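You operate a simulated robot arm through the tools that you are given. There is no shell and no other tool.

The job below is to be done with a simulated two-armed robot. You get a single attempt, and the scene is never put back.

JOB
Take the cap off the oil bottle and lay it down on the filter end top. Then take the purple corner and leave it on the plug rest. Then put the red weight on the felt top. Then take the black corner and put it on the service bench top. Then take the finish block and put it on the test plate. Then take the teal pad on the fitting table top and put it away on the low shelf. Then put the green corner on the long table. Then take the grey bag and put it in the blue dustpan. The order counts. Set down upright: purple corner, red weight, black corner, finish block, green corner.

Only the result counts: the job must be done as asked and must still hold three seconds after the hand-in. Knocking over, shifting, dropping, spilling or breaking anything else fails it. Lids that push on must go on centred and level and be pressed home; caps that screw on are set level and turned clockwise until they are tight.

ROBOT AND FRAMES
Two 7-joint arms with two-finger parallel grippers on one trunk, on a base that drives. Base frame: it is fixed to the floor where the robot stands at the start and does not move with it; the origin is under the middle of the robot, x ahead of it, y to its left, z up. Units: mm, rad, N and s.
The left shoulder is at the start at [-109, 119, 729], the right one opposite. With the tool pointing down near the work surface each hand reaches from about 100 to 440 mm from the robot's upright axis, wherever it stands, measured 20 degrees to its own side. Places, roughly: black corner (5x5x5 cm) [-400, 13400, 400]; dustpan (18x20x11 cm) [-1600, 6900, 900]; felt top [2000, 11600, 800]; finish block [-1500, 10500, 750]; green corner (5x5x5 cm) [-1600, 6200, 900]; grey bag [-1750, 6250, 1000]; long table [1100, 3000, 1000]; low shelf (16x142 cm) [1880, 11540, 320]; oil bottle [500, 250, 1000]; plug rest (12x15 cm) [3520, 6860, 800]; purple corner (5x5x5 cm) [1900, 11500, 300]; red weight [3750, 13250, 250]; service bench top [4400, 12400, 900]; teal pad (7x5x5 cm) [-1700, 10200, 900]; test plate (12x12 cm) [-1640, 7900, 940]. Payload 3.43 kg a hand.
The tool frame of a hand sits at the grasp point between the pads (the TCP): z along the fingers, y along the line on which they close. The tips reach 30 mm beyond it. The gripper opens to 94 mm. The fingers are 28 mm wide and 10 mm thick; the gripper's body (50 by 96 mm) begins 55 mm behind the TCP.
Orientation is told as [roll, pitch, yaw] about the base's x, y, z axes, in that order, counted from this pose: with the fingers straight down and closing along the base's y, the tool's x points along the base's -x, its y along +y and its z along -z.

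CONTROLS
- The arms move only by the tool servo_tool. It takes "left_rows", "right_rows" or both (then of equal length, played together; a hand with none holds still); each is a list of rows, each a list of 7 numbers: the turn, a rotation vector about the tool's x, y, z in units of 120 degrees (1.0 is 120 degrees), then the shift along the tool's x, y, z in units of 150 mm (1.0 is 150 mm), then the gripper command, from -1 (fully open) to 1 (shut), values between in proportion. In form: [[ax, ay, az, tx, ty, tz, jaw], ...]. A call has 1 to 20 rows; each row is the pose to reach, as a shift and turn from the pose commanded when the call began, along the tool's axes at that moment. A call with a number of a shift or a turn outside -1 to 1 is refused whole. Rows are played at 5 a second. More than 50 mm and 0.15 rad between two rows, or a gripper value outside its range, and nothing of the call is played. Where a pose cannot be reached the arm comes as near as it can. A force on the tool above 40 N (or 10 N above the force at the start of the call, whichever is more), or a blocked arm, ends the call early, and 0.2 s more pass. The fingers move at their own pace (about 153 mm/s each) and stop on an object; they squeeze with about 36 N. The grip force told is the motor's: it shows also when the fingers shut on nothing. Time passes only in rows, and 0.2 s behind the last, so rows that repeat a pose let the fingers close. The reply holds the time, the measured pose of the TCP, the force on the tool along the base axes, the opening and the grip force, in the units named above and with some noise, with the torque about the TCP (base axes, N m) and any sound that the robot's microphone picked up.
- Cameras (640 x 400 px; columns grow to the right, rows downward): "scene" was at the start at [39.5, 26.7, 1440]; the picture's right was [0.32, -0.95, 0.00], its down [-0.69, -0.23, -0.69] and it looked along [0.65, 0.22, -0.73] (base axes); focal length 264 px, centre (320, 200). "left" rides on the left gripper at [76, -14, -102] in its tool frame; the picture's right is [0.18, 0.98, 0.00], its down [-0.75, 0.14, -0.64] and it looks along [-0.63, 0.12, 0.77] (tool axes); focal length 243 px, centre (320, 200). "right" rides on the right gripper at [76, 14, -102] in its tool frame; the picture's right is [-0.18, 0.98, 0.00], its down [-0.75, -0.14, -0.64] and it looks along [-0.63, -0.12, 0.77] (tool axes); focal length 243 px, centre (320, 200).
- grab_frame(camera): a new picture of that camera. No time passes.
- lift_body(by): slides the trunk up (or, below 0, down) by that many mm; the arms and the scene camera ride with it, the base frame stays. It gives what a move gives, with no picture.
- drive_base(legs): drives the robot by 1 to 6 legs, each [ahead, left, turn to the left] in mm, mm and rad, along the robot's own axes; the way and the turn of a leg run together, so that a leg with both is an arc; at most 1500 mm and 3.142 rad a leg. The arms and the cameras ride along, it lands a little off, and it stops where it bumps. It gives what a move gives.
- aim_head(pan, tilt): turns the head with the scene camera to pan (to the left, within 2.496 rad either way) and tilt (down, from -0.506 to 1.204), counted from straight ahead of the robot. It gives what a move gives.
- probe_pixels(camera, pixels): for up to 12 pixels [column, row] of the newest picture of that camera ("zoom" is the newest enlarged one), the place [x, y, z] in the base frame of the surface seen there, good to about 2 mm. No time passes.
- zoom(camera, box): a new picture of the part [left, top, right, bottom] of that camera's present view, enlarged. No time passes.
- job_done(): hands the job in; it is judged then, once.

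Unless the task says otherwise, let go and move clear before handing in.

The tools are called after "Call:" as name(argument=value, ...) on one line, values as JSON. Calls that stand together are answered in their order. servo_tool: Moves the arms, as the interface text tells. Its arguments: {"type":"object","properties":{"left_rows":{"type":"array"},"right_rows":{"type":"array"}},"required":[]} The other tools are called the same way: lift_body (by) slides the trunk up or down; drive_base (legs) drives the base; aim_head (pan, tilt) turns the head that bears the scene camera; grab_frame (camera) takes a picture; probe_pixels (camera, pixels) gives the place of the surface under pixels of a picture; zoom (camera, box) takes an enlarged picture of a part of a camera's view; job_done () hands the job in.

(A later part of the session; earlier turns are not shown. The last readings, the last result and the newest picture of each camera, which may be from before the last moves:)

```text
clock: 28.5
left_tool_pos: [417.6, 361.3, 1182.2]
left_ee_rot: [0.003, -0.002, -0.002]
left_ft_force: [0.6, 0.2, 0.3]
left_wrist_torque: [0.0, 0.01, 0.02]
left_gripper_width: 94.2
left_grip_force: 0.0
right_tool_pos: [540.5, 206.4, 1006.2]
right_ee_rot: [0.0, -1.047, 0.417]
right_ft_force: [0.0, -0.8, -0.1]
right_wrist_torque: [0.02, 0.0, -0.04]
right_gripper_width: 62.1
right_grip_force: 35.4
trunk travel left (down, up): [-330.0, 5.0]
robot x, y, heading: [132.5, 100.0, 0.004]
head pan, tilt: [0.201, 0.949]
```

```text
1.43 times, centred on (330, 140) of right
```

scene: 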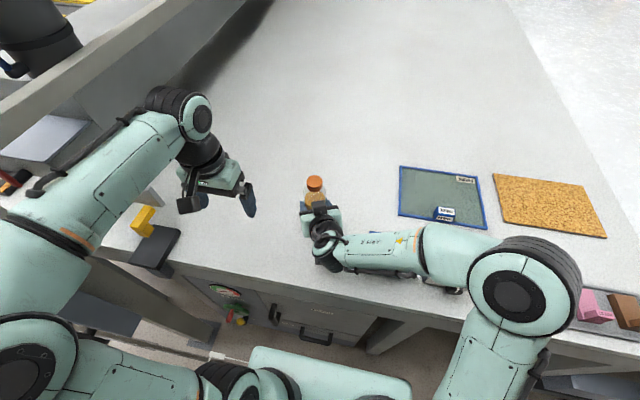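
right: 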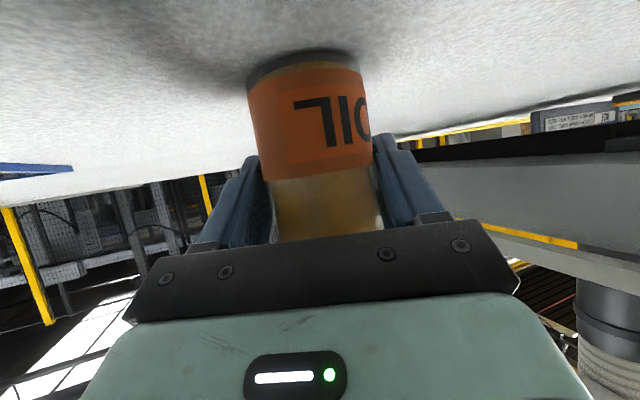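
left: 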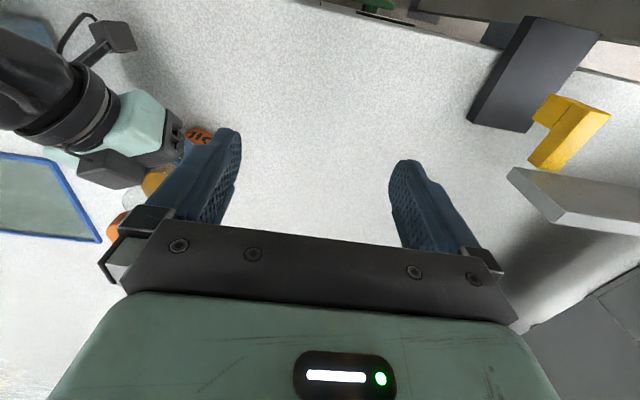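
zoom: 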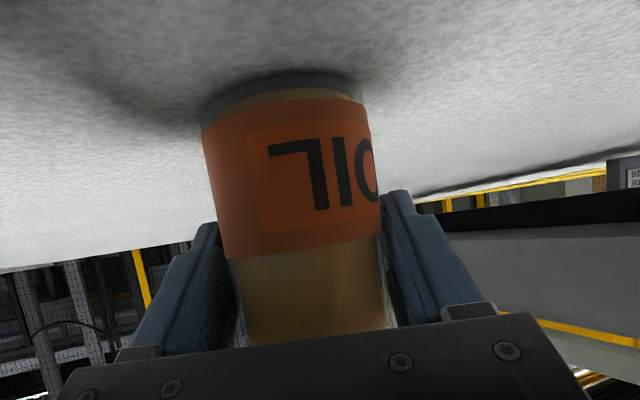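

The fingertips sit on the raised label band rather than the glass, which is a poor hold. I'll open, raise the hand 13 mm and grip the glass above the band.

Call:
servo_tool(right_rows=[[0, 0, 0, 0, 0, 0, -0.5], [0, 0, 0, 0, 0, 0, -0.8], [0, 0, 0, -0.038, 0, -0.022, -0.8], [0, 0, 0, -0.075, 0, -0.043, -0.8], [0, 0, 0, -0.075, 0, -0.043, -0.8], [0, 0, 0, -0.075, 0, -0.043, 0.0], [0, 0, 0, -0.075, 0, -0.043, 0.4], [0, 0, 0, -0.075, 0, -0.043, 1], [0, 0, 0, -0.075, 0, -0.043, 1]])

Call:
zoom(camera="scene", box=[280, 165, 360, 240])

Call:
probe_pixels(camera="zoom", pixels=[[287, 87], [260, 87], [325, 87], [291, 65], [291, 105], [291, 135], [315, 210], [315, 245], [350, 215], [291, 122]])

```text
clock: 30.5
left_tool_pos: [417.2, 361.7, 1181.6]
left_ee_rot: [0.0, -0.001, -0.001]
left_ft_force: [0.1, 0.3, 0.8]
left_wrist_torque: [0.02, 0.01, -0.02]
left_gripper_width: 94.1
left_grip_force: 0.0
right_tool_pos: [540.2, 206.6, 1021.1]
right_ee_rot: [0.001, -1.047, 0.419]
right_ft_force: [-0.1, 0.6, 1.6]
right_wrist_torque: [0.1, 0.07, 0.02]
right_gripper_width: 57.6
right_grip_force: 36.1
trunk travel left (down, up): [-330.0, 5.0]
robot x, y, heading: [130.9, 100.7, 0.001]
head pan, tilt: [0.201, 0.949]
```

```text
5.33 times, centred on (320, 202) of scene
```

zoom: 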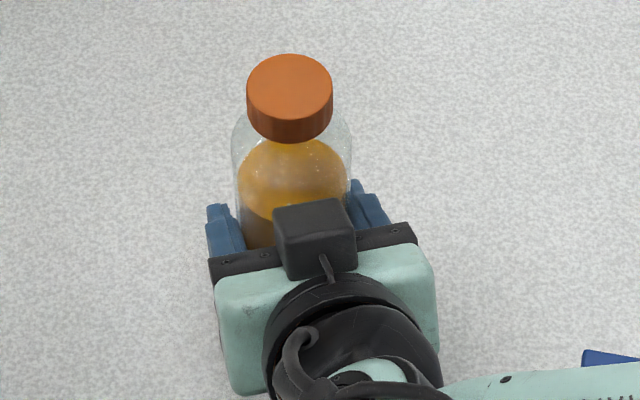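

```text
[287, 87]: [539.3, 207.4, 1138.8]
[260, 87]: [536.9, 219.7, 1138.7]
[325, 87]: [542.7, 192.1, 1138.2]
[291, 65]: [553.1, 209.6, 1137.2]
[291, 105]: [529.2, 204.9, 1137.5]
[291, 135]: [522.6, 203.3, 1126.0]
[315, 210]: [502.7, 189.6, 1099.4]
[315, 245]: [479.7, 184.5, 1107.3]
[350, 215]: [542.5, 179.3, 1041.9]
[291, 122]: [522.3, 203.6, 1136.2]
```

The right hand now grips the glass with 36 N at z≈1021, and the cap centre remains at (539.5,206.5), top z≈1138. I'll bring the left hand over the cap in two moves, starting with one slightly higher and partway there.

Call:
servo_tool(left_rows=[[0, 0, 0, -0.137, -0.183, -0.067, -1], [0, 0, 0, -0.273, -0.367, -0.1, -1], [0, 0, 0, -0.41, -0.55, -0.1, -1], [0, 0, 0, -0.547, -0.733, -0.1, -1], [0, 0, 0, -0.547, -0.733, -0.1, -1]])

Call:
servo_tool(left_rows=[[0, 0, 0, -0.09, -0.1, 0, -1], [0, 0, 0, -0.18, -0.2, 0, -1], [0, 0, 0, -0.27, -0.3, 0, -1], [0, 0, 0, -0.27, -0.3, 0, -1]])

Call:
grab_frame(camera="left")

Call:
grab_frame(camera="scene")

```text
clock: 31.7
left_tool_pos: [499.2, 251.4, 1196.5]
left_ee_rot: [0.0, 0.0, -0.001]
left_ft_force: [0.0, -0.3, 0.3]
left_wrist_torque: [-0.03, 0.0, 0.0]
left_gripper_width: 93.6
left_grip_force: 0.0
right_tool_pos: [539.4, 205.2, 1021.0]
right_ee_rot: [-0.003, -1.05, 0.419]
right_ft_force: [0.5, -0.3, 0.9]
right_wrist_torque: [0.04, 0.05, -0.03]
right_gripper_width: 57.6
right_grip_force: 36.4
trunk travel left (down, up): [-330.0, 5.0]
robot x, y, heading: [129.6, 101.3, -0.001]
head pan, tilt: [0.201, 0.949]
```

```text
clock: 32.7
left_tool_pos: [540.8, 206.9, 1197.9]
left_ee_rot: [0.001, -0.002, -0.001]
left_ft_force: [0.4, 0.1, 0.1]
left_wrist_torque: [-0.01, 0.0, 0.03]
left_gripper_width: 94.1
left_grip_force: 0.1
right_tool_pos: [539.5, 206.1, 1021.7]
right_ee_rot: [-0.003, -1.045, 0.418]
right_ft_force: [0.2, -1.6, 1.3]
right_wrist_torque: [0.04, 0.04, 0.0]
right_gripper_width: 57.6
right_grip_force: 35.7
trunk travel left (down, up): [-330.0, 5.0]
robot x, y, heading: [127.7, 103.3, -0.007]
head pan, tilt: [0.201, 0.949]
```

```text
taken
```

left: 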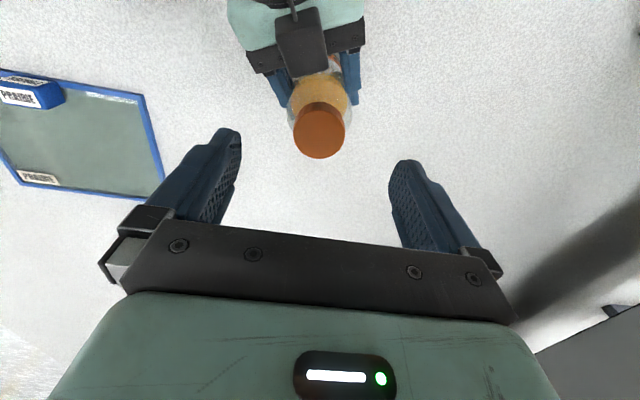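

```text
taken
```

scene: 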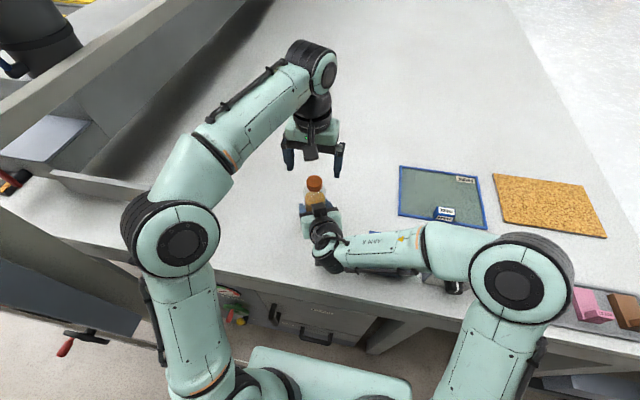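

The left hand is directly over the cap, which sits at (320,130) in the left view. I'll measure the cap's bottom edge and the bottle shoulder from here to set the grip height.

Call:
zoom(camera="left", box=[260, 40, 380, 180])

Call:
probe_pixels(camera="left", pixels=[[319, 132], [300, 132], [338, 132], [319, 150], [319, 112], [319, 106], [319, 102], [319, 98], [319, 92], [340, 104]])

```text
2.86 times, centred on (320, 110) of left
```

zoom: 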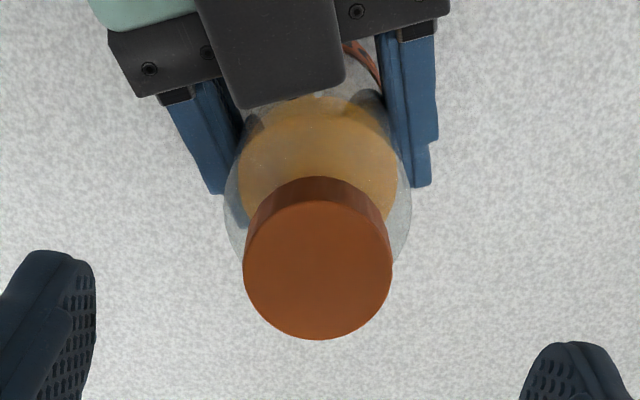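

```text
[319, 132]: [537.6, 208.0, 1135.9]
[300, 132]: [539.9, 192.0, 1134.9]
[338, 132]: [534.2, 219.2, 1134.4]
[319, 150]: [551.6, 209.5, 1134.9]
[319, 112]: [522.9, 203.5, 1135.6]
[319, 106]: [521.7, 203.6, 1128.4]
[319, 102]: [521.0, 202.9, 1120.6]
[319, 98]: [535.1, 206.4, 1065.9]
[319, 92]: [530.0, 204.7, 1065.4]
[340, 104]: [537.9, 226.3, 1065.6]
```

The cap runs from about z=1119 to 1138, with the glass shoulder just below. I'll lower the left hand so its tips stop near z=1117 and then close on the cap.

Call:
servo_tool(left_rows=[[0, 0, 0, 0, 0, 0.12, -0.4], [0, 0, 0, 0, 0, 0.23, -0.2], [0, 0, 0, 0, 0, 0.3, -0.1], [0, 0, 0, 0, 0, 0.34, 0], [0, 0, 0, 0, 0, 0.34, 0]])

Call:
grab_frame(camera="left")

Call:
zoom(camera="scene", box=[270, 100, 370, 220])

```text
clock: 33.9
left_tool_pos: [538.7, 206.3, 1147.2]
left_ee_rot: [-0.002, 0.001, 0.001]
left_ft_force: [-0.1, 1.0, 0.2]
left_wrist_torque: [-0.02, 0.02, -0.01]
left_gripper_width: 47.0
left_grip_force: 0.1
right_tool_pos: [539.8, 206.0, 1022.0]
right_ee_rot: [-0.001, -1.048, 0.419]
right_ft_force: [0.8, -1.3, 2.2]
right_wrist_torque: [0.01, 0.01, 0.02]
right_gripper_width: 57.6
right_grip_force: 36.2
trunk travel left (down, up): [-330.0, 5.0]
robot x, y, heading: [130.4, 101.9, 0.002]
head pan, tilt: [0.201, 0.949]
```

```text
taken
```

left: 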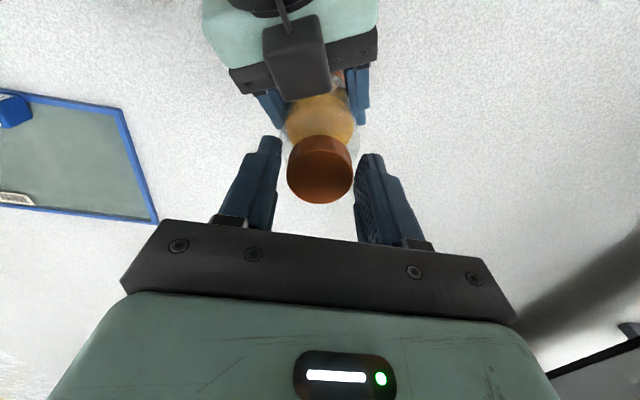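

```text
3.33 times, centred on (320, 160) of scene
```

zoom: 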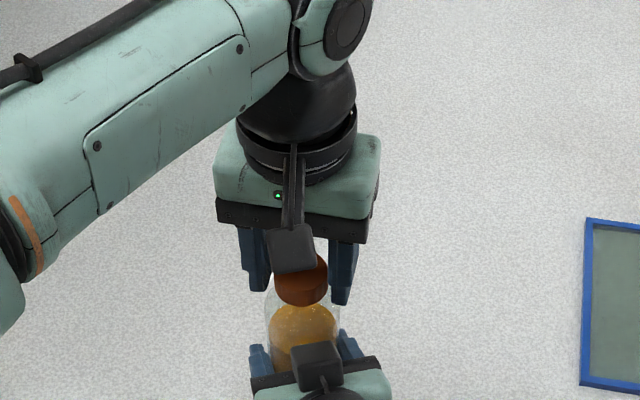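

The open fingers straddle the cap evenly at (320,165) in the left view. I'll close on it and check the grip.

Call:
servo_tool(left_rows=[[0, 0, 0, 0, 0, 0, 0.3], [0, 0, 0, 0, 0, 0, 1], [0, 0, 0, 0, 0, 0, 1]])

Call:
servo_tool(left_rows=[[0, 0, -0.06, 0, 0, 0, 1], [0, 0, -0.12, 0, 0, 0, 1], [0, 0, -0.18, 0, 0, 0, 1], [0, 0, -0.24, 0, 0, 0, 1], [0, 0, -0.3, 0, 0, 0, 1], [0, 0, -0.36, 0, 0, 0, 1], [0, 0, -0.36, 0, 0, 0, 1]])

Call:
zoom(camera="scene", box=[270, 100, 370, 220])

```text
clock: 34.7
left_tool_pos: [538.1, 206.5, 1146.9]
left_ee_rot: [-0.001, -0.002, 0.0]
left_ft_force: [-1.5, 0.9, 0.0]
left_wrist_torque: [0.04, 0.0, 0.02]
left_gripper_width: 33.8
left_grip_force: 36.1
right_tool_pos: [540.3, 206.4, 1022.3]
right_ee_rot: [0.0, -1.047, 0.417]
right_ft_force: [0.9, -2.7, 2.0]
right_wrist_torque: [0.01, 0.02, 0.02]
right_gripper_width: 57.4
right_grip_force: 35.3
trunk travel left (down, up): [-330.0, 5.0]
robot x, y, heading: [128.2, 102.1, 0.001]
head pan, tilt: [0.201, 0.949]
```

```text
clock: 36.3
left_tool_pos: [539.5, 205.7, 1146.2]
left_ee_rot: [-0.001, -0.001, 0.755]
left_ft_force: [-4.4, -4.2, 9.2]
left_wrist_torque: [-0.16, 0.16, 0.0]
left_gripper_width: 33.6
left_grip_force: 35.8
right_tool_pos: [540.9, 206.3, 1021.3]
right_ee_rot: [0.0, -1.048, 0.42]
right_ft_force: [7.9, 5.1, -2.2]
right_wrist_torque: [-0.37, 0.07, -0.04]
right_gripper_width: 57.7
right_grip_force: 35.6
trunk travel left (down, up): [-330.0, 5.0]
robot x, y, heading: [131.4, 103.0, -0.005]
head pan, tilt: [0.201, 0.949]
```

```text
3.33 times, centred on (320, 160) of scene
```

zoom: 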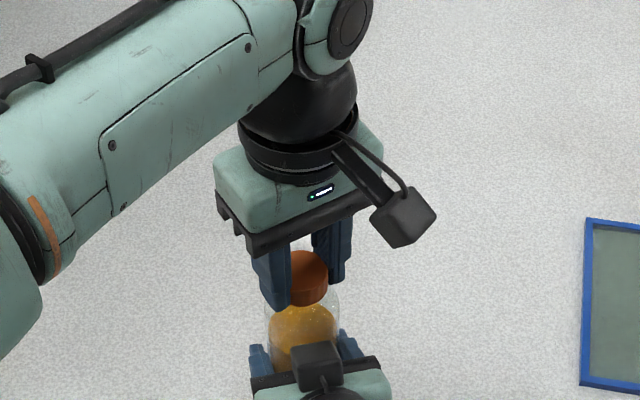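

The cap turned with the hand by 43°, and an upward push of about 9 N shows it climbing its thread. I'll keep turning counter-clockwise, easing the hand up a little as it goes.

Call:
servo_tool(left_rows=[[0, 0, -0.06, 0, 0, -0.003, 1], [0, 0, -0.12, 0, 0, -0.006, 1], [0, 0, -0.18, 0, 0, -0.009, 1], [0, 0, -0.24, 0, 0, -0.012, 1], [0, 0, -0.3, 0, 0, -0.015, 1], [0, 0, -0.36, 0, 0, -0.018, 1], [0, 0, -0.36, 0, 0, -0.018, 1]])

Call:
zoom(camera="scene", box=[270, 100, 370, 220])

```text
clock: 37.9
left_tool_pos: [539.7, 206.2, 1147.9]
left_ee_rot: [-0.001, 0.0, 1.51]
left_ft_force: [5.1, -4.9, -5.4]
left_wrist_torque: [-0.47, -0.2, 0.01]
left_gripper_width: 33.8
left_grip_force: 36.5
right_tool_pos: [539.7, 207.9, 1021.3]
right_ee_rot: [0.001, -1.049, 0.418]
right_ft_force: [-6.2, 5.5, 5.8]
right_wrist_torque: [-0.04, -0.4, 0.07]
right_gripper_width: 57.6
right_grip_force: 35.7
trunk travel left (down, up): [-330.0, 5.0]
robot x, y, heading: [131.0, 103.1, -0.0]
head pan, tilt: [0.201, 0.949]
```

```text
3.33 times, centred on (320, 160) of scene
```

zoom: 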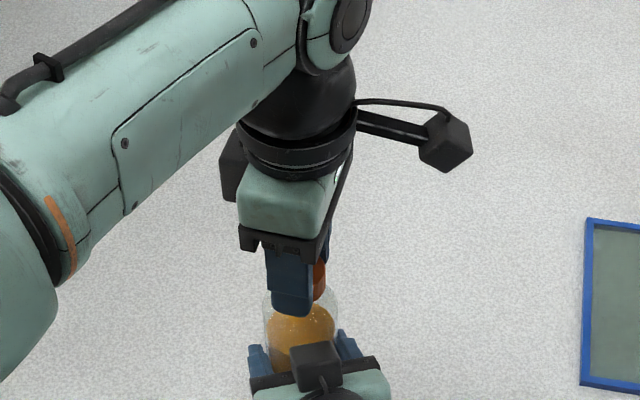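

The hand has turned 86° now, with a slight downward pull of 5 N. I'll continue another 43° with less lift and see whether the cap is loose.

Call:
servo_tool(left_rows=[[0, 0, -0.06, 0, 0, 0, 1], [0, 0, -0.12, 0, 0, 0, 1], [0, 0, -0.18, 0, 0, 0, 1], [0, 0, -0.24, 0, 0, -0.003, 1], [0, 0, -0.3, 0, 0, -0.005, 1], [0, 0, -0.36, 0, 0, -0.008, 1], [0, 0, -0.36, 0, 0, -0.008, 1]])

Call:
zoom(camera="scene", box=[270, 100, 370, 220])

```text
clock: 39.5
left_tool_pos: [539.8, 205.0, 1149.6]
left_ee_rot: [0.0, -0.001, 2.262]
left_ft_force: [8.4, -2.3, -11.1]
left_wrist_torque: [-0.41, -0.54, -0.02]
left_gripper_width: 33.6
left_grip_force: 35.9
right_tool_pos: [539.5, 206.3, 1021.4]
right_ee_rot: [-0.001, -1.05, 0.419]
right_ft_force: [-9.6, 2.0, 9.5]
right_wrist_torque: [0.18, -0.55, 0.02]
right_gripper_width: 57.6
right_grip_force: 36.3
trunk travel left (down, up): [-330.0, 5.0]
robot x, y, heading: [135.0, 100.5, 0.0]
head pan, tilt: [0.201, 0.949]
```

```text
3.33 times, centred on (320, 160) of scene
```

zoom: 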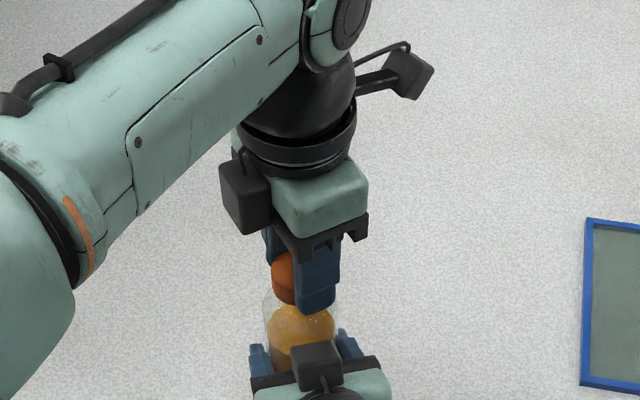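

Still threaded: the pull is 11 N and the hand is ahead of the thread. I'll turn another 43° while easing down about 1 mm.

Call:
servo_tool(left_rows=[[0, 0, -0.06, 0, 0, 0.007, 1], [0, 0, -0.12, 0, 0, 0.007, 1], [0, 0, -0.18, 0, 0, 0.007, 1], [0, 0, -0.24, 0, 0, 0.007, 1], [0, 0, -0.3, 0, 0, 0.007, 1], [0, 0, -0.36, 0, 0, 0.007, 1], [0, 0, -0.36, 0, 0, 0.007, 1]])

Call:
zoom(camera="scene", box=[270, 100, 370, 220])

```text
clock: 41.1
left_tool_pos: [540.1, 206.7, 1149.0]
left_ee_rot: [0.0, 0.001, 3.015]
left_ft_force: [9.4, 5.4, 0.2]
left_wrist_torque: [0.06, -0.27, -0.02]
left_gripper_width: 33.6
left_grip_force: 35.9
right_tool_pos: [539.1, 205.4, 1021.8]
right_ee_rot: [-0.001, -1.049, 0.417]
right_ft_force: [-9.2, -4.6, 10.3]
right_wrist_torque: [0.83, -0.61, 0.01]
right_gripper_width: 57.4
right_grip_force: 36.0
trunk travel left (down, up): [-330.0, 5.0]
robot x, y, heading: [129.2, 101.8, -0.005]
head pan, tilt: [0.201, 0.949]
```

```text
3.33 times, centred on (320, 160) of scene
```

zoom: 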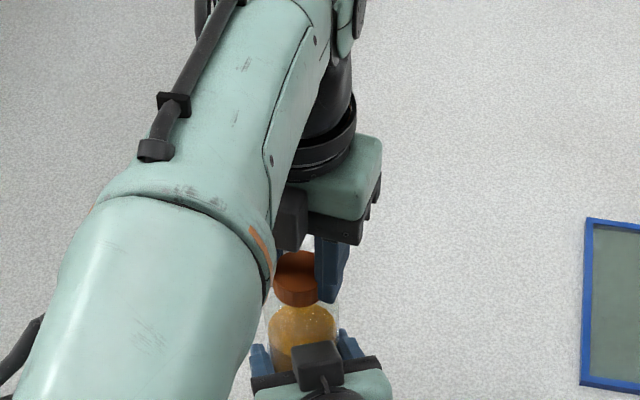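

Turned 173° in all, with the vertical force back near zero. I'll test whether the cap is free with a gentle 3 mm lift.

Call:
servo_tool(left_rows=[[0, 0, 0, 0, 0, -0.007, 1], [0, 0, 0, 0, 0, -0.014, 1], [0, 0, 0, 0, 0, -0.02, 1]])

```text
clock: 41.9
left_tool_pos: [539.5, 207.5, 1150.4]
left_ee_rot: [-0.001, -0.001, 3.015]
left_ft_force: [13.9, 6.4, -13.6]
left_wrist_torque: [0.08, -0.53, -0.02]
left_gripper_width: 33.5
left_grip_force: 35.8
right_tool_pos: [538.5, 206.2, 1021.5]
right_ee_rot: [0.0, -1.048, 0.418]
right_ft_force: [-13.8, -7.3, 14.0]
right_wrist_torque: [0.69, -1.13, 0.05]
right_gripper_width: 57.3
right_grip_force: 36.3
trunk travel left (down, up): [-330.0, 5.0]
robot x, y, heading: [131.5, 102.0, -0.002]
head pan, tilt: [0.201, 0.949]
```

The pull climbed to 14 N, so the cap is still threaded. I'll ease down, open the jaws to 47 mm, lift off and turn the left hand back for a second grip.

Call:
servo_tool(left_rows=[[0, 0, 0, 0, 0, 0.02, 1], [0, 0, 0, 0, 0, 0.02, 0.2], [0, 0, 0, 0, 0, 0.02, 0.0], [0, 0, 0, 0, 0, -0.1, 0.0], [0, 0, 0, 0, 0, -0.2, 0.0], [0, 0, 0, 0, 0, -0.2, 0.0]])

Call:
zoom(camera="scene", box=[270, 100, 370, 220])

```text
clock: 43.3
left_tool_pos: [539.2, 205.8, 1181.3]
left_ee_rot: [0.0, -0.002, 3.016]
left_ft_force: [-0.4, -0.6, -0.6]
left_wrist_torque: [0.03, -0.01, 0.0]
left_gripper_width: 47.2
left_grip_force: 0.1
right_tool_pos: [539.2, 204.9, 1020.5]
right_ee_rot: [-0.002, -1.049, 0.42]
right_ft_force: [1.0, 1.2, 6.6]
right_wrist_torque: [0.2, 0.19, -0.02]
right_gripper_width: 57.5
right_grip_force: 35.9
trunk travel left (down, up): [-330.0, 5.0]
robot x, y, heading: [132.2, 100.9, 0.0]
head pan, tilt: [0.201, 0.949]
```

```text
3.33 times, centred on (320, 160) of scene
```

zoom: 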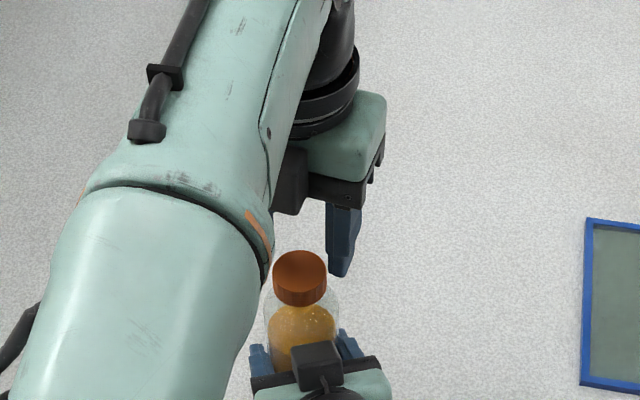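

The hand is clear above the cap. I'll turn it back clockwise by 216° in two moves.

Call:
servo_tool(left_rows=[[0, 0, 0.065, 0, 0, 0, 0], [0, 0, 0.13, 0, 0, 0, 0], [0, 0, 0.195, 0, 0, 0, 0], [0, 0, 0.26, 0, 0, 0, 0], [0, 0, 0.325, 0, 0, 0, 0], [0, 0, 0.39, 0, 0, 0, 0], [0, 0, 0.455, 0, 0, 0, 0], [0, 0, 0.52, 0, 0, 0, 0], [0, 0, 0.585, 0, 0, 0, 0], [0, 0, 0.65, 0, 0, 0, 0], [0, 0, 0.715, 0, 0, 0, 0], [0, 0, 0.78, 0, 0, 0, 0], [0, 0, 0.845, 0, 0, 0, 0], [0, 0, 0.9, 0, 0, 0, 0]])

Call:
servo_tool(left_rows=[[0, 0, 0.065, 0, 0, 0, 0], [0, 0, 0.13, 0, 0, 0, 0], [0, 0, 0.195, 0, 0, 0, 0], [0, 0, 0.26, 0, 0, 0, 0], [0, 0, 0.325, 0, 0, 0, 0], [0, 0, 0.39, 0, 0, 0, 0], [0, 0, 0.455, 0, 0, 0, 0], [0, 0, 0.52, 0, 0, 0, 0], [0, 0, 0.585, 0, 0, 0, 0], [0, 0, 0.65, 0, 0, 0, 0], [0, 0, 0.715, 0, 0, 0, 0], [0, 0, 0.78, 0, 0, 0, 0], [0, 0, 0.845, 0, 0, 0, 0], [0, 0, 0.9, 0, 0, 0, 0]])

Call:
zoom(camera="scene", box=[270, 100, 370, 220])

Call:
grab_frame(camera="scene")

```text
clock: 46.3
left_tool_pos: [538.4, 207.4, 1181.4]
left_ee_rot: [0.0, 0.0, 1.127]
left_ft_force: [-0.4, -0.7, -0.6]
left_wrist_torque: [0.02, 0.0, -0.01]
left_gripper_width: 47.1
left_grip_force: 0.0
right_tool_pos: [539.1, 206.5, 1020.1]
right_ee_rot: [-0.001, -1.048, 0.42]
right_ft_force: [1.3, -1.5, 5.6]
right_wrist_torque: [0.05, 0.12, 0.03]
right_gripper_width: 57.3
right_grip_force: 36.4
trunk travel left (down, up): [-330.0, 5.0]
robot x, y, heading: [132.4, 101.4, 0.002]
head pan, tilt: [0.201, 0.949]
```

```text
clock: 49.3
left_tool_pos: [539.2, 206.9, 1181.6]
left_ee_rot: [0.001, 0.001, -0.758]
left_ft_force: [-0.1, -0.3, 0.4]
left_wrist_torque: [0.0, 0.03, -0.01]
left_gripper_width: 47.2
left_grip_force: 0.0
right_tool_pos: [539.5, 206.1, 1020.7]
right_ee_rot: [-0.001, -1.049, 0.419]
right_ft_force: [1.1, -0.6, 3.0]
right_wrist_torque: [-0.02, 0.15, 0.03]
right_gripper_width: 57.3
right_grip_force: 35.6
trunk travel left (down, up): [-330.0, 5.0]
robot x, y, heading: [132.1, 99.1, 0.002]
head pan, tilt: [0.201, 0.949]
```

```text
3.33 times, centred on (320, 160) of scene
```

zoom: 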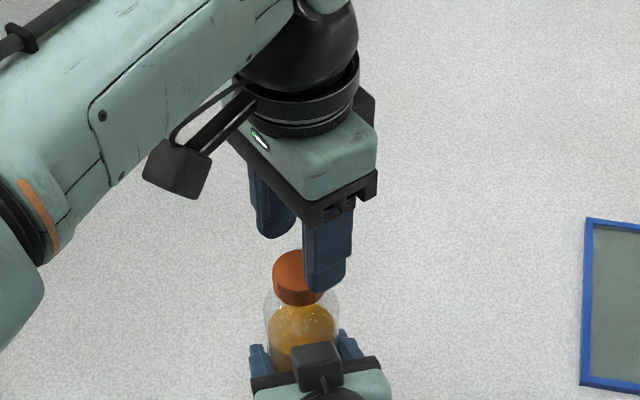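

```text
taken
```

scene: 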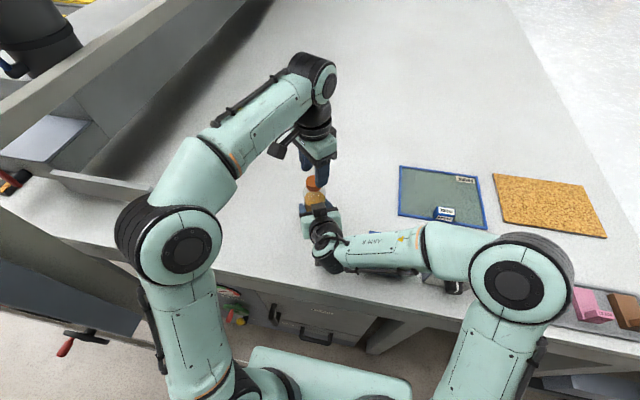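

The hand is at yaw -0.76 above the cap. I'll check the cap's present centre from the left camera before descending.

Call:
grab_frame(camera="left")

Call:
zoom(camera="left", box=[220, 60, 420, 260])

Call:
probe_pixels(camera="left", pixels=[[320, 145], [305, 145], [335, 145], [320, 160], [320, 130], [320, 120]])

```text
taken
```

left: 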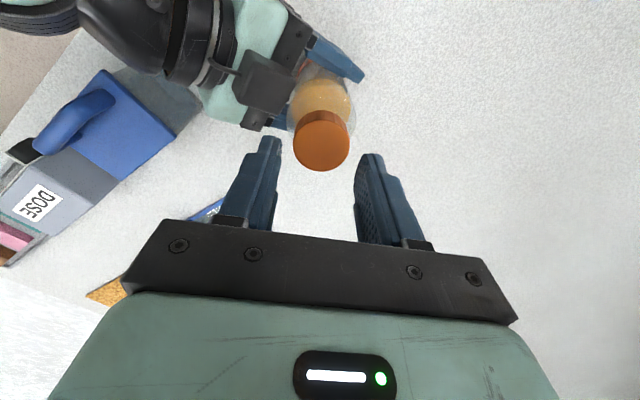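

```text
2.00 times, centred on (320, 160) of left
```

zoom: 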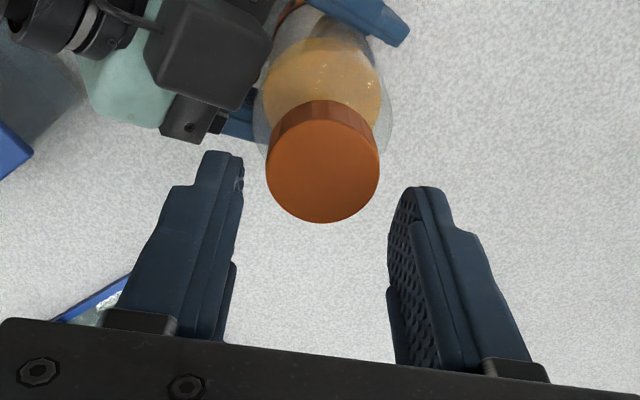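

```text
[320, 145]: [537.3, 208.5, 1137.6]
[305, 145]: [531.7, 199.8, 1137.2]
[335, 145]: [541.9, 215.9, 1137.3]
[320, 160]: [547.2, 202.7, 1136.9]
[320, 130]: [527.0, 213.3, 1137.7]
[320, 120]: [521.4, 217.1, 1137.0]
```

The cap is centred between the fingers at (321,143) and has risen about 2 mm. I'll descend, grip and turn another 86° with about 1 mm of lift.

Call:
servo_tool(left_rows=[[0, 0, 0, 0, 0, 0.1, 0], [0, 0, 0, 0, 0, 0.213, 0], [0, 0, 0, 0, 0, 0.213, 0.4], [0, 0, 0, 0, 0, 0.213, 1], [0, 0, 0, 0, 0, 0.213, 1]])

Call:
servo_tool(left_rows=[[0, 0, -0.06, 0, 0, -0.001, 1], [0, 0, -0.12, 0, 0, -0.001, 1], [0, 0, -0.18, 0, 0, -0.002, 1], [0, 0, -0.24, 0, 0, -0.002, 1], [0, 0, -0.3, 0, 0, -0.003, 1], [0, 0, -0.36, 0, 0, -0.004, 1], [0, 0, -0.42, 0, 0, -0.004, 1], [0, 0, -0.48, 0, 0, -0.005, 1], [0, 0, -0.54, 0, 0, -0.005, 1], [0, 0, -0.6, 0, 0, -0.006, 1], [0, 0, -0.66, 0, 0, -0.006, 1], [0, 0, -0.72, 0, 0, -0.007, 1], [0, 0, -0.72, 0, 0, -0.007, 1]])

```text
clock: 50.5
left_tool_pos: [538.9, 207.4, 1149.8]
left_ee_rot: [0.002, -0.001, -0.755]
left_ft_force: [-0.1, 2.7, 4.3]
left_wrist_torque: [0.07, 0.0, -0.02]
left_gripper_width: 33.9
left_grip_force: 35.6
right_tool_pos: [539.3, 205.9, 1020.8]
right_ee_rot: [0.001, -1.047, 0.417]
right_ft_force: [0.4, -2.1, 0.9]
right_wrist_torque: [0.29, 0.13, -0.04]
right_gripper_width: 57.4
right_grip_force: 36.0
trunk travel left (down, up): [-330.0, 5.0]
robot x, y, heading: [129.5, 103.2, 0.0]
head pan, tilt: [0.201, 0.949]
```

```text
clock: 53.3
left_tool_pos: [538.8, 207.6, 1150.1]
left_ee_rot: [0.001, -0.003, 0.756]
left_ft_force: [5.7, 7.5, 0.2]
left_wrist_torque: [0.0, -0.07, 0.02]
left_gripper_width: 33.8
left_grip_force: 35.8
right_tool_pos: [539.1, 204.7, 1021.8]
right_ee_rot: [0.0, -1.046, 0.418]
right_ft_force: [-6.8, -8.5, 1.1]
right_wrist_torque: [0.82, -0.48, 0.01]
right_gripper_width: 57.4
right_grip_force: 36.0
trunk travel left (down, up): [-330.0, 5.0]
robot x, y, heading: [130.6, 99.4, 0.003]
head pan, tilt: [0.201, 0.949]
```

The turn went smoothly with low forces. I'll continue another 86° with 1.5 mm of lift.

Call:
servo_tool(left_rows=[[0, 0, -0.06, 0, 0, -0.001, 1], [0, 0, -0.12, 0, 0, -0.002, 1], [0, 0, -0.18, 0, 0, -0.003, 1], [0, 0, -0.24, 0, 0, -0.003, 1], [0, 0, -0.3, 0, 0, -0.004, 1], [0, 0, -0.36, 0, 0, -0.005, 1], [0, 0, -0.42, 0, 0, -0.006, 1], [0, 0, -0.48, 0, 0, -0.007, 1], [0, 0, -0.54, 0, 0, -0.007, 1], [0, 0, -0.6, 0, 0, -0.008, 1], [0, 0, -0.66, 0, 0, -0.009, 1], [0, 0, -0.72, 0, 0, -0.01, 1], [0, 0, -0.72, 0, 0, -0.01, 1]])

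Call:
servo_tool(left_rows=[[0, 0, 0, 0, 0, -0.007, 1], [0, 0, 0, 0, 0, -0.014, 1], [0, 0, 0, 0, 0, -0.02, 1]])

Call:
zoom(camera="scene", box=[270, 100, 370, 220])

```text
clock: 56.1
left_tool_pos: [538.0, 206.2, 1151.7]
left_ee_rot: [-0.001, 0.0, 2.266]
left_ft_force: [-1.0, -0.6, -0.9]
left_wrist_torque: [-0.03, 0.01, 0.01]
left_gripper_width: 34.0
left_grip_force: 35.8
right_tool_pos: [539.6, 206.2, 1020.7]
right_ee_rot: [-0.002, -1.047, 0.419]
right_ft_force: [0.0, 1.2, 0.3]
right_wrist_torque: [0.05, 0.12, -0.05]
right_gripper_width: 57.6
right_grip_force: 35.9
trunk travel left (down, up): [-330.0, 5.0]
robot x, y, heading: [129.5, 100.6, 0.002]
head pan, tilt: [0.201, 0.949]
```

```text
clock: 56.9
left_tool_pos: [539.2, 206.9, 1155.5]
left_ee_rot: [-0.001, 0.001, 2.26]
left_ft_force: [-0.2, 1.3, -0.6]
left_wrist_torque: [0.0, 0.01, -0.03]
left_gripper_width: 33.9
left_grip_force: 35.7
right_tool_pos: [539.9, 206.4, 1021.0]
right_ee_rot: [0.001, -1.049, 0.42]
right_ft_force: [-1.1, 0.3, 0.2]
right_wrist_torque: [0.03, 0.09, -0.03]
right_gripper_width: 57.5
right_grip_force: 36.0
trunk travel left (down, up): [-330.0, 5.0]
robot x, y, heading: [128.7, 100.9, -0.003]
head pan, tilt: [0.201, 0.949]
```

```text
3.33 times, centred on (320, 160) of scene
```

zoom: 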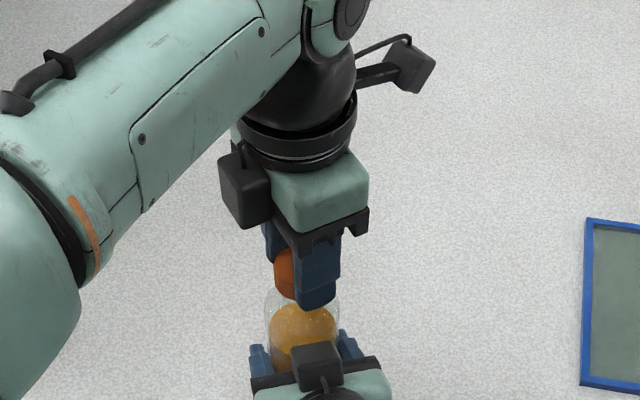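

The cap came up freely, with the force near zero. I'll lift it well clear, then open the right hand and back it away from the bottle along its approach path.

Call:
servo_tool(left_rows=[[0, 0, 0, 0, 0, -0.1, 1], [0, 0, 0, 0, 0, -0.2, 1], [0, 0, 0, 0, 0, -0.3, 1], [0, 0, 0, 0, 0, -0.4, 1]])

Call:
servo_tool(right_rows=[[0, 0, 0, 0, 0, 0, -0.4], [0, 0, 0, 0, 0, 0, -1], [0, 0, 0, 0, 0, 0, -1], [0, 0, 0, 0.03, 0, -0.052, -1], [0, 0, 0, 0.1, 0, -0.173, -1], [0, 0, 0, 0.2, 0, -0.346, -1], [0, 0, 0, 0.3, 0, -0.52, -1], [0, 0, 0, 0.38, 0, -0.66, -1]])

Call:
grab_frame(camera="scene")

Call:
zoom(camera="scene", box=[250, 90, 390, 260])

```text
clock: 57.9
left_tool_pos: [539.4, 205.1, 1216.7]
left_ee_rot: [-0.001, 0.0, 2.261]
left_ft_force: [0.0, 0.3, -0.1]
left_wrist_torque: [-0.01, 0.01, -0.02]
left_gripper_width: 33.6
left_grip_force: 36.3
right_tool_pos: [538.7, 206.2, 1020.5]
right_ee_rot: [0.0, -1.047, 0.42]
right_ft_force: [0.5, -0.1, -0.5]
right_wrist_torque: [0.02, 0.07, -0.03]
right_gripper_width: 57.4
right_grip_force: 35.9
trunk travel left (down, up): [-330.0, 5.0]
robot x, y, heading: [131.3, 102.6, 0.001]
head pan, tilt: [0.201, 0.949]
```

```text
clock: 59.7
left_tool_pos: [539.4, 206.2, 1215.6]
left_ee_rot: [0.002, 0.0, 2.26]
left_ft_force: [-0.3, 0.0, 0.2]
left_wrist_torque: [0.02, -0.01, -0.03]
left_gripper_width: 33.8
left_grip_force: 36.0
right_tool_pos: [437.3, 163.6, 1024.2]
right_ee_rot: [-0.001, -1.046, 0.418]
right_ft_force: [0.3, -0.9, 0.1]
right_wrist_torque: [0.02, 0.02, -0.02]
right_gripper_width: 93.9
right_grip_force: 0.0
right hand out of reach, approached as far as the arm can: row 8
trunk travel left (down, up): [-330.0, 5.0]
robot x, y, heading: [133.1, 102.9, 0.003]
head pan, tilt: [0.201, 0.949]
```

```text
taken
```

scene: 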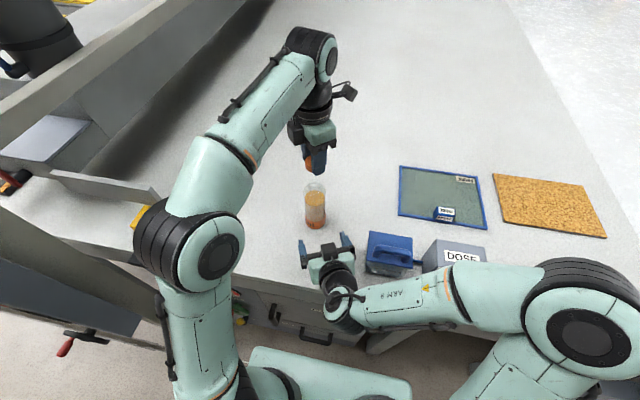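

```text
2.35 times, centred on (320, 175) of scene
```

zoom: 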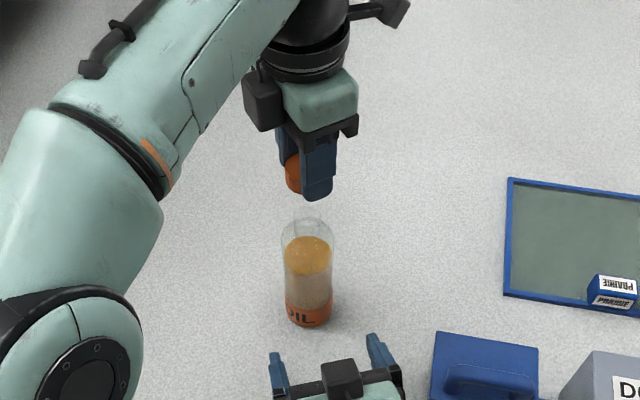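

The open bottle stands undisturbed at (316,205), and the left hand holds the cap at z≈1216. I'll carry the cap to clear bench space near (500,340), turning the wrist back on the way.

Call:
servo_tool(left_rows=[[0, 0, 0.068, -0.061, -0.026, 0, 1], [0, 0, 0.136, -0.123, -0.052, 0, 1], [0, 0, 0.204, -0.184, -0.078, 0, 1], [0, 0, 0.271, -0.245, -0.103, 0, 1], [0, 0, 0.339, -0.307, -0.129, 0, 1], [0, 0, 0.407, -0.368, -0.155, 0, 1], [0, 0, 0.475, -0.43, -0.181, 0, 1], [0, 0, 0.543, -0.491, -0.207, 0, 1], [0, 0, 0.611, -0.552, -0.233, 0, 1], [0, 0, 0.679, -0.614, -0.259, 0, 1], [0, 0, 0.746, -0.675, -0.284, 0, 1], [0, 0, 0.814, -0.736, -0.31, 0, 1], [0, 0, 0.882, -0.798, -0.336, 0, 1], [0, 0, 0.95, -0.859, -0.362, 0, 1], [0, 0, 0.95, -0.859, -0.362, 0, 1]])

Call:
grab_frame(camera="left")

Call:
grab_frame(camera="scene")

```text
clock: 62.9
left_tool_pos: [498.7, 338.9, 1216.4]
left_ee_rot: [0.001, 0.0, 0.267]
left_ft_force: [0.4, -0.5, -0.1]
left_wrist_torque: [0.01, -0.04, -0.02]
left_gripper_width: 33.7
left_grip_force: 36.1
right_tool_pos: [437.3, 163.2, 1024.6]
right_ee_rot: [0.0, -1.048, 0.419]
right_ft_force: [0.0, -0.2, 0.7]
right_wrist_torque: [-0.04, 0.01, 0.02]
right_gripper_width: 94.0
right_grip_force: 0.1
trunk travel left (down, up): [-330.0, 5.0]
robot x, y, heading: [134.5, 104.6, 0.0]
head pan, tilt: [0.201, 0.949]
```

```text
taken
```

left: 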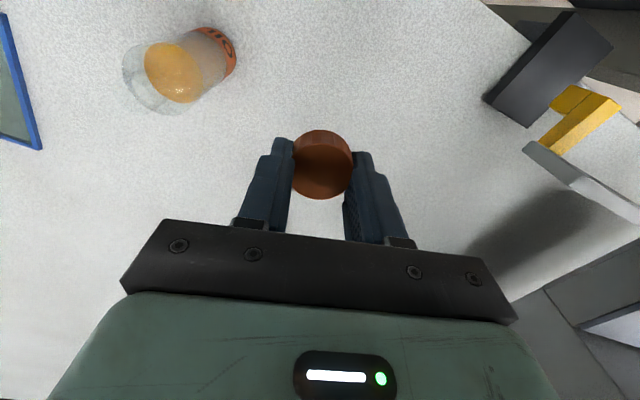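

```text
taken
```

scene: 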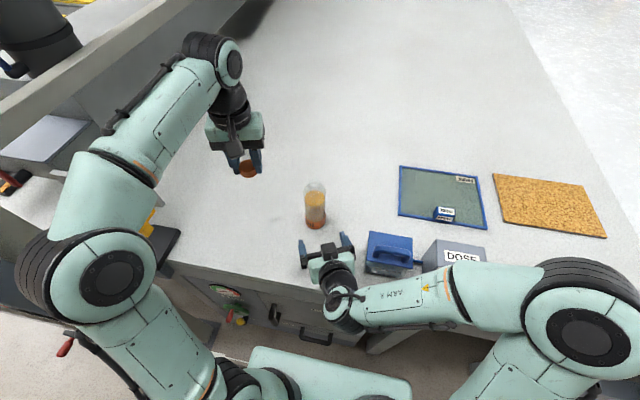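

The cap is held over bare bench at about (499,339). I'll lower it in stages, the first by 150 mm.

Call:
servo_tool(left_rows=[[0, 0, 0, 0, 0, 0.25, 1], [0, 0, 0, 0, 0, 0.5, 1], [0, 0, 0, 0, 0, 0.75, 1], [0, 0, 0, 0, 0, 1.0, 1], [0, 0, 0, 0, 0, 1.0, 1]])

Call:
grab_frame(camera="scene")

Call:
grab_frame(camera="left")

```text
clock: 64.1
left_tool_pos: [499.7, 338.4, 1068.4]
left_ee_rot: [-0.002, 0.0, 0.272]
left_ft_force: [-0.5, 0.4, -0.1]
left_wrist_torque: [0.01, 0.01, 0.01]
left_gripper_width: 33.4
left_grip_force: 35.9
right_tool_pos: [438.5, 164.1, 1023.6]
right_ee_rot: [-0.001, -1.047, 0.42]
right_ft_force: [-0.1, -0.7, -0.5]
right_wrist_torque: [0.01, 0.02, 0.0]
right_gripper_width: 94.0
right_grip_force: 0.1
trunk travel left (down, up): [-330.0, 5.0]
robot x, y, heading: [131.2, 98.6, 0.002]
head pan, tilt: [0.201, 0.949]
```

```text
taken
```

scene: 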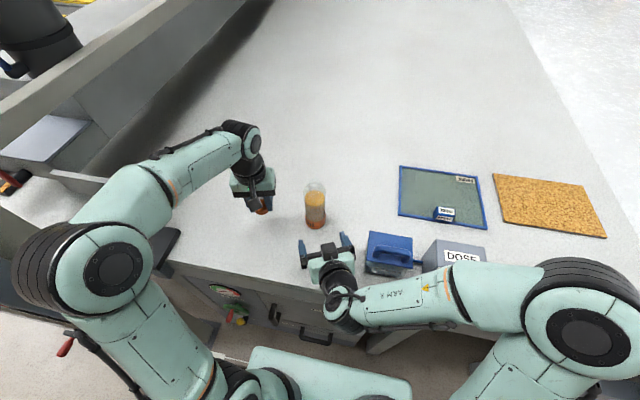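

```text
taken
```

left: 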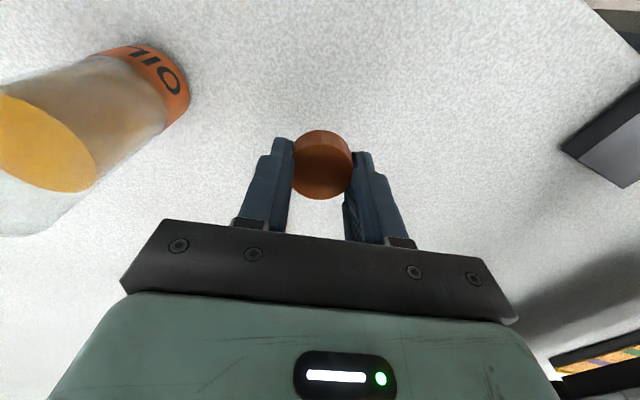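

I'll lower the remaining ~84 mm, slowing near the surface to feel for contact.

Call:
servo_tool(left_rows=[[0, 0, 0, 0, 0, 0.2, 1], [0, 0, 0, 0, 0, 0.4, 1], [0, 0, 0, 0, 0, 0.5, 1], [0, 0, 0, 0, 0, 0.535, 1], [0, 0, 0, 0, 0, 0.548, 1], [0, 0, 0, 0, 0, 0.555, 1]])

Call:
zoom(camera="scene", box=[200, 160, 320, 260])

```text
clock: 65.5
left_tool_pos: [499.0, 339.7, 981.8]
left_ee_rot: [0.001, 0.001, 0.271]
left_ft_force: [-0.2, 0.7, 0.0]
left_wrist_torque: [-0.02, 0.01, 0.03]
left_gripper_width: 33.6
left_grip_force: 36.1
right_tool_pos: [438.7, 163.8, 1024.5]
right_ee_rot: [0.0, -1.047, 0.42]
right_ft_force: [-0.4, -0.6, -0.2]
right_wrist_torque: [0.0, -0.01, -0.01]
right_gripper_width: 93.8
right_grip_force: 0.1
trunk travel left (down, up): [-330.0, 5.0]
robot x, y, heading: [130.6, 95.9, 0.001]
head pan, tilt: [0.201, 0.949]
```

```text
4.00 times, centred on (260, 210) of scene
```

zoom: 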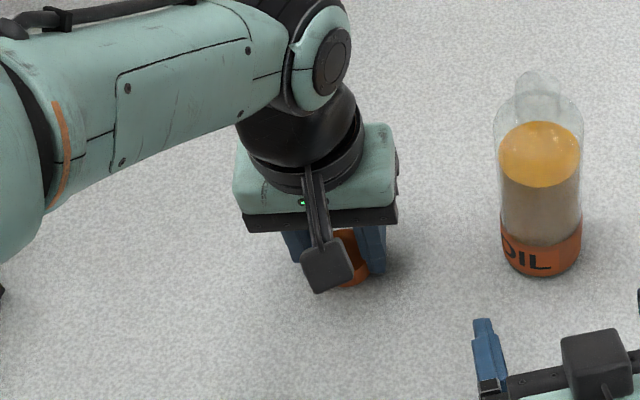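

No contact yet at z≈982, which puts the tips 1-2 mm above the bench. I'll ease down 1.5 mm more, open the jaws and lift away.

Call:
servo_tool(left_rows=[[0, 0, 0, 0, 0, 0.007, 1], [0, 0, 0, 0, 0, 0.01, 1], [0, 0, 0, 0, 0, 0.01, 1]])

Call:
servo_tool(left_rows=[[0, 0, 0, 0, 0, 0, 0.2], [0, 0, 0, 0, 0, 0, -0.2], [0, 0, 0, 0, 0, 0, -0.6], [0, 0, 0, 0, 0, -0.1, -0.8], [0, 0, 0, 0, 0, -0.3, -1], [0, 0, 0, 0, 0, -0.6, -1], [0, 0, 0, 0, 0, -0.9, -1]])

Call:
grab_frame(camera="left")

Call:
grab_frame(camera="scene")

```text
clock: 66.3
left_tool_pos: [499.0, 339.7, 982.3]
left_ee_rot: [0.001, 0.0, 0.27]
left_ft_force: [0.5, -0.6, -0.5]
left_wrist_torque: [0.05, -0.03, -0.02]
left_gripper_width: 33.6
left_grip_force: 36.0
right_tool_pos: [438.7, 163.6, 1023.2]
right_ee_rot: [0.0, -1.047, 0.419]
right_ft_force: [-0.7, -0.6, -0.4]
right_wrist_torque: [0.01, 0.01, -0.01]
right_gripper_width: 94.0
right_grip_force: 0.0
trunk travel left (down, up): [-330.0, 5.0]
robot x, y, heading: [130.8, 99.0, 0.005]
head pan, tilt: [0.201, 0.949]
```

```text
clock: 67.9
left_tool_pos: [497.7, 339.6, 1115.1]
left_ee_rot: [0.0, 0.001, 0.272]
left_ft_force: [0.6, 0.9, 0.1]
left_wrist_torque: [-0.01, 0.0, 0.01]
left_gripper_width: 93.9
left_grip_force: 0.1
right_tool_pos: [437.9, 163.2, 1023.4]
right_ee_rot: [-0.001, -1.046, 0.419]
right_ft_force: [0.5, 0.1, -0.3]
right_wrist_torque: [-0.01, 0.0, -0.01]
right_gripper_width: 94.0
right_grip_force: 0.0
trunk travel left (down, up): [-330.0, 5.0]
robot x, y, heading: [132.2, 99.6, -0.003]
head pan, tilt: [0.201, 0.949]
```

```text
taken
```

left: 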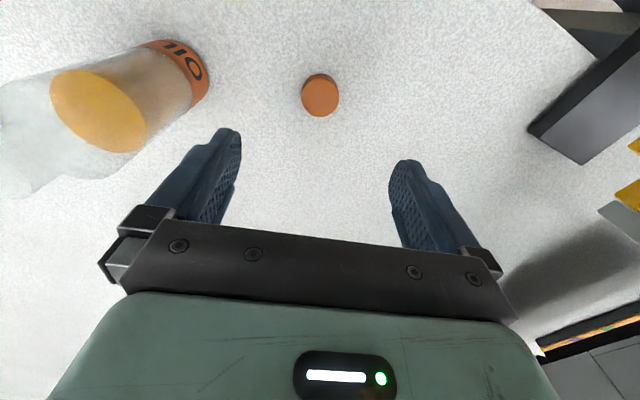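

```text
taken
```

scene: 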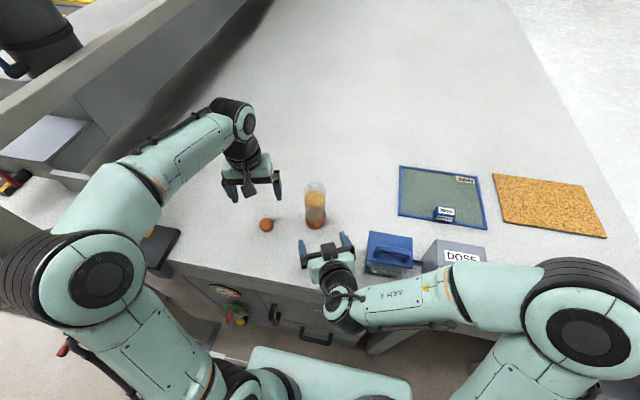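

The cap lies flat on the bench at (266,225) in the scene and the bottle still stands, so step one is done. I'll back the robot away from the bench before tucking the arms for the drive.

Call:
drive_base(legs=[[-450, 0, 0]])

Call:
grab_frame(camera="scene")

```text
clock: 70.6
left_tool_pos: [52.8, 338.8, 1115.2]
left_ee_rot: [0.001, -0.002, 0.265]
left_ft_force: [-0.1, 0.5, 1.2]
left_wrist_torque: [-0.01, 0.03, 0.01]
left_gripper_width: 94.0
left_grip_force: 0.1
right_tool_pos: [-7.7, 164.1, 1023.5]
right_ee_rot: [-0.002, -1.047, 0.411]
right_ft_force: [-0.4, -0.1, 1.0]
right_wrist_torque: [-0.01, -0.03, 0.04]
right_gripper_width: 94.1
right_grip_force: 0.0
trunk travel left (down, up): [-330.0, 5.0]
robot x, y, heading: [-319.9, 104.8, -0.003]
head pan, tilt: [0.201, 0.949]
```

```text
taken
```

scene: 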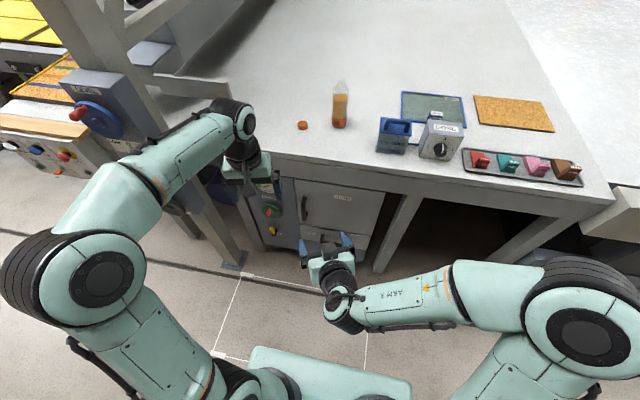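

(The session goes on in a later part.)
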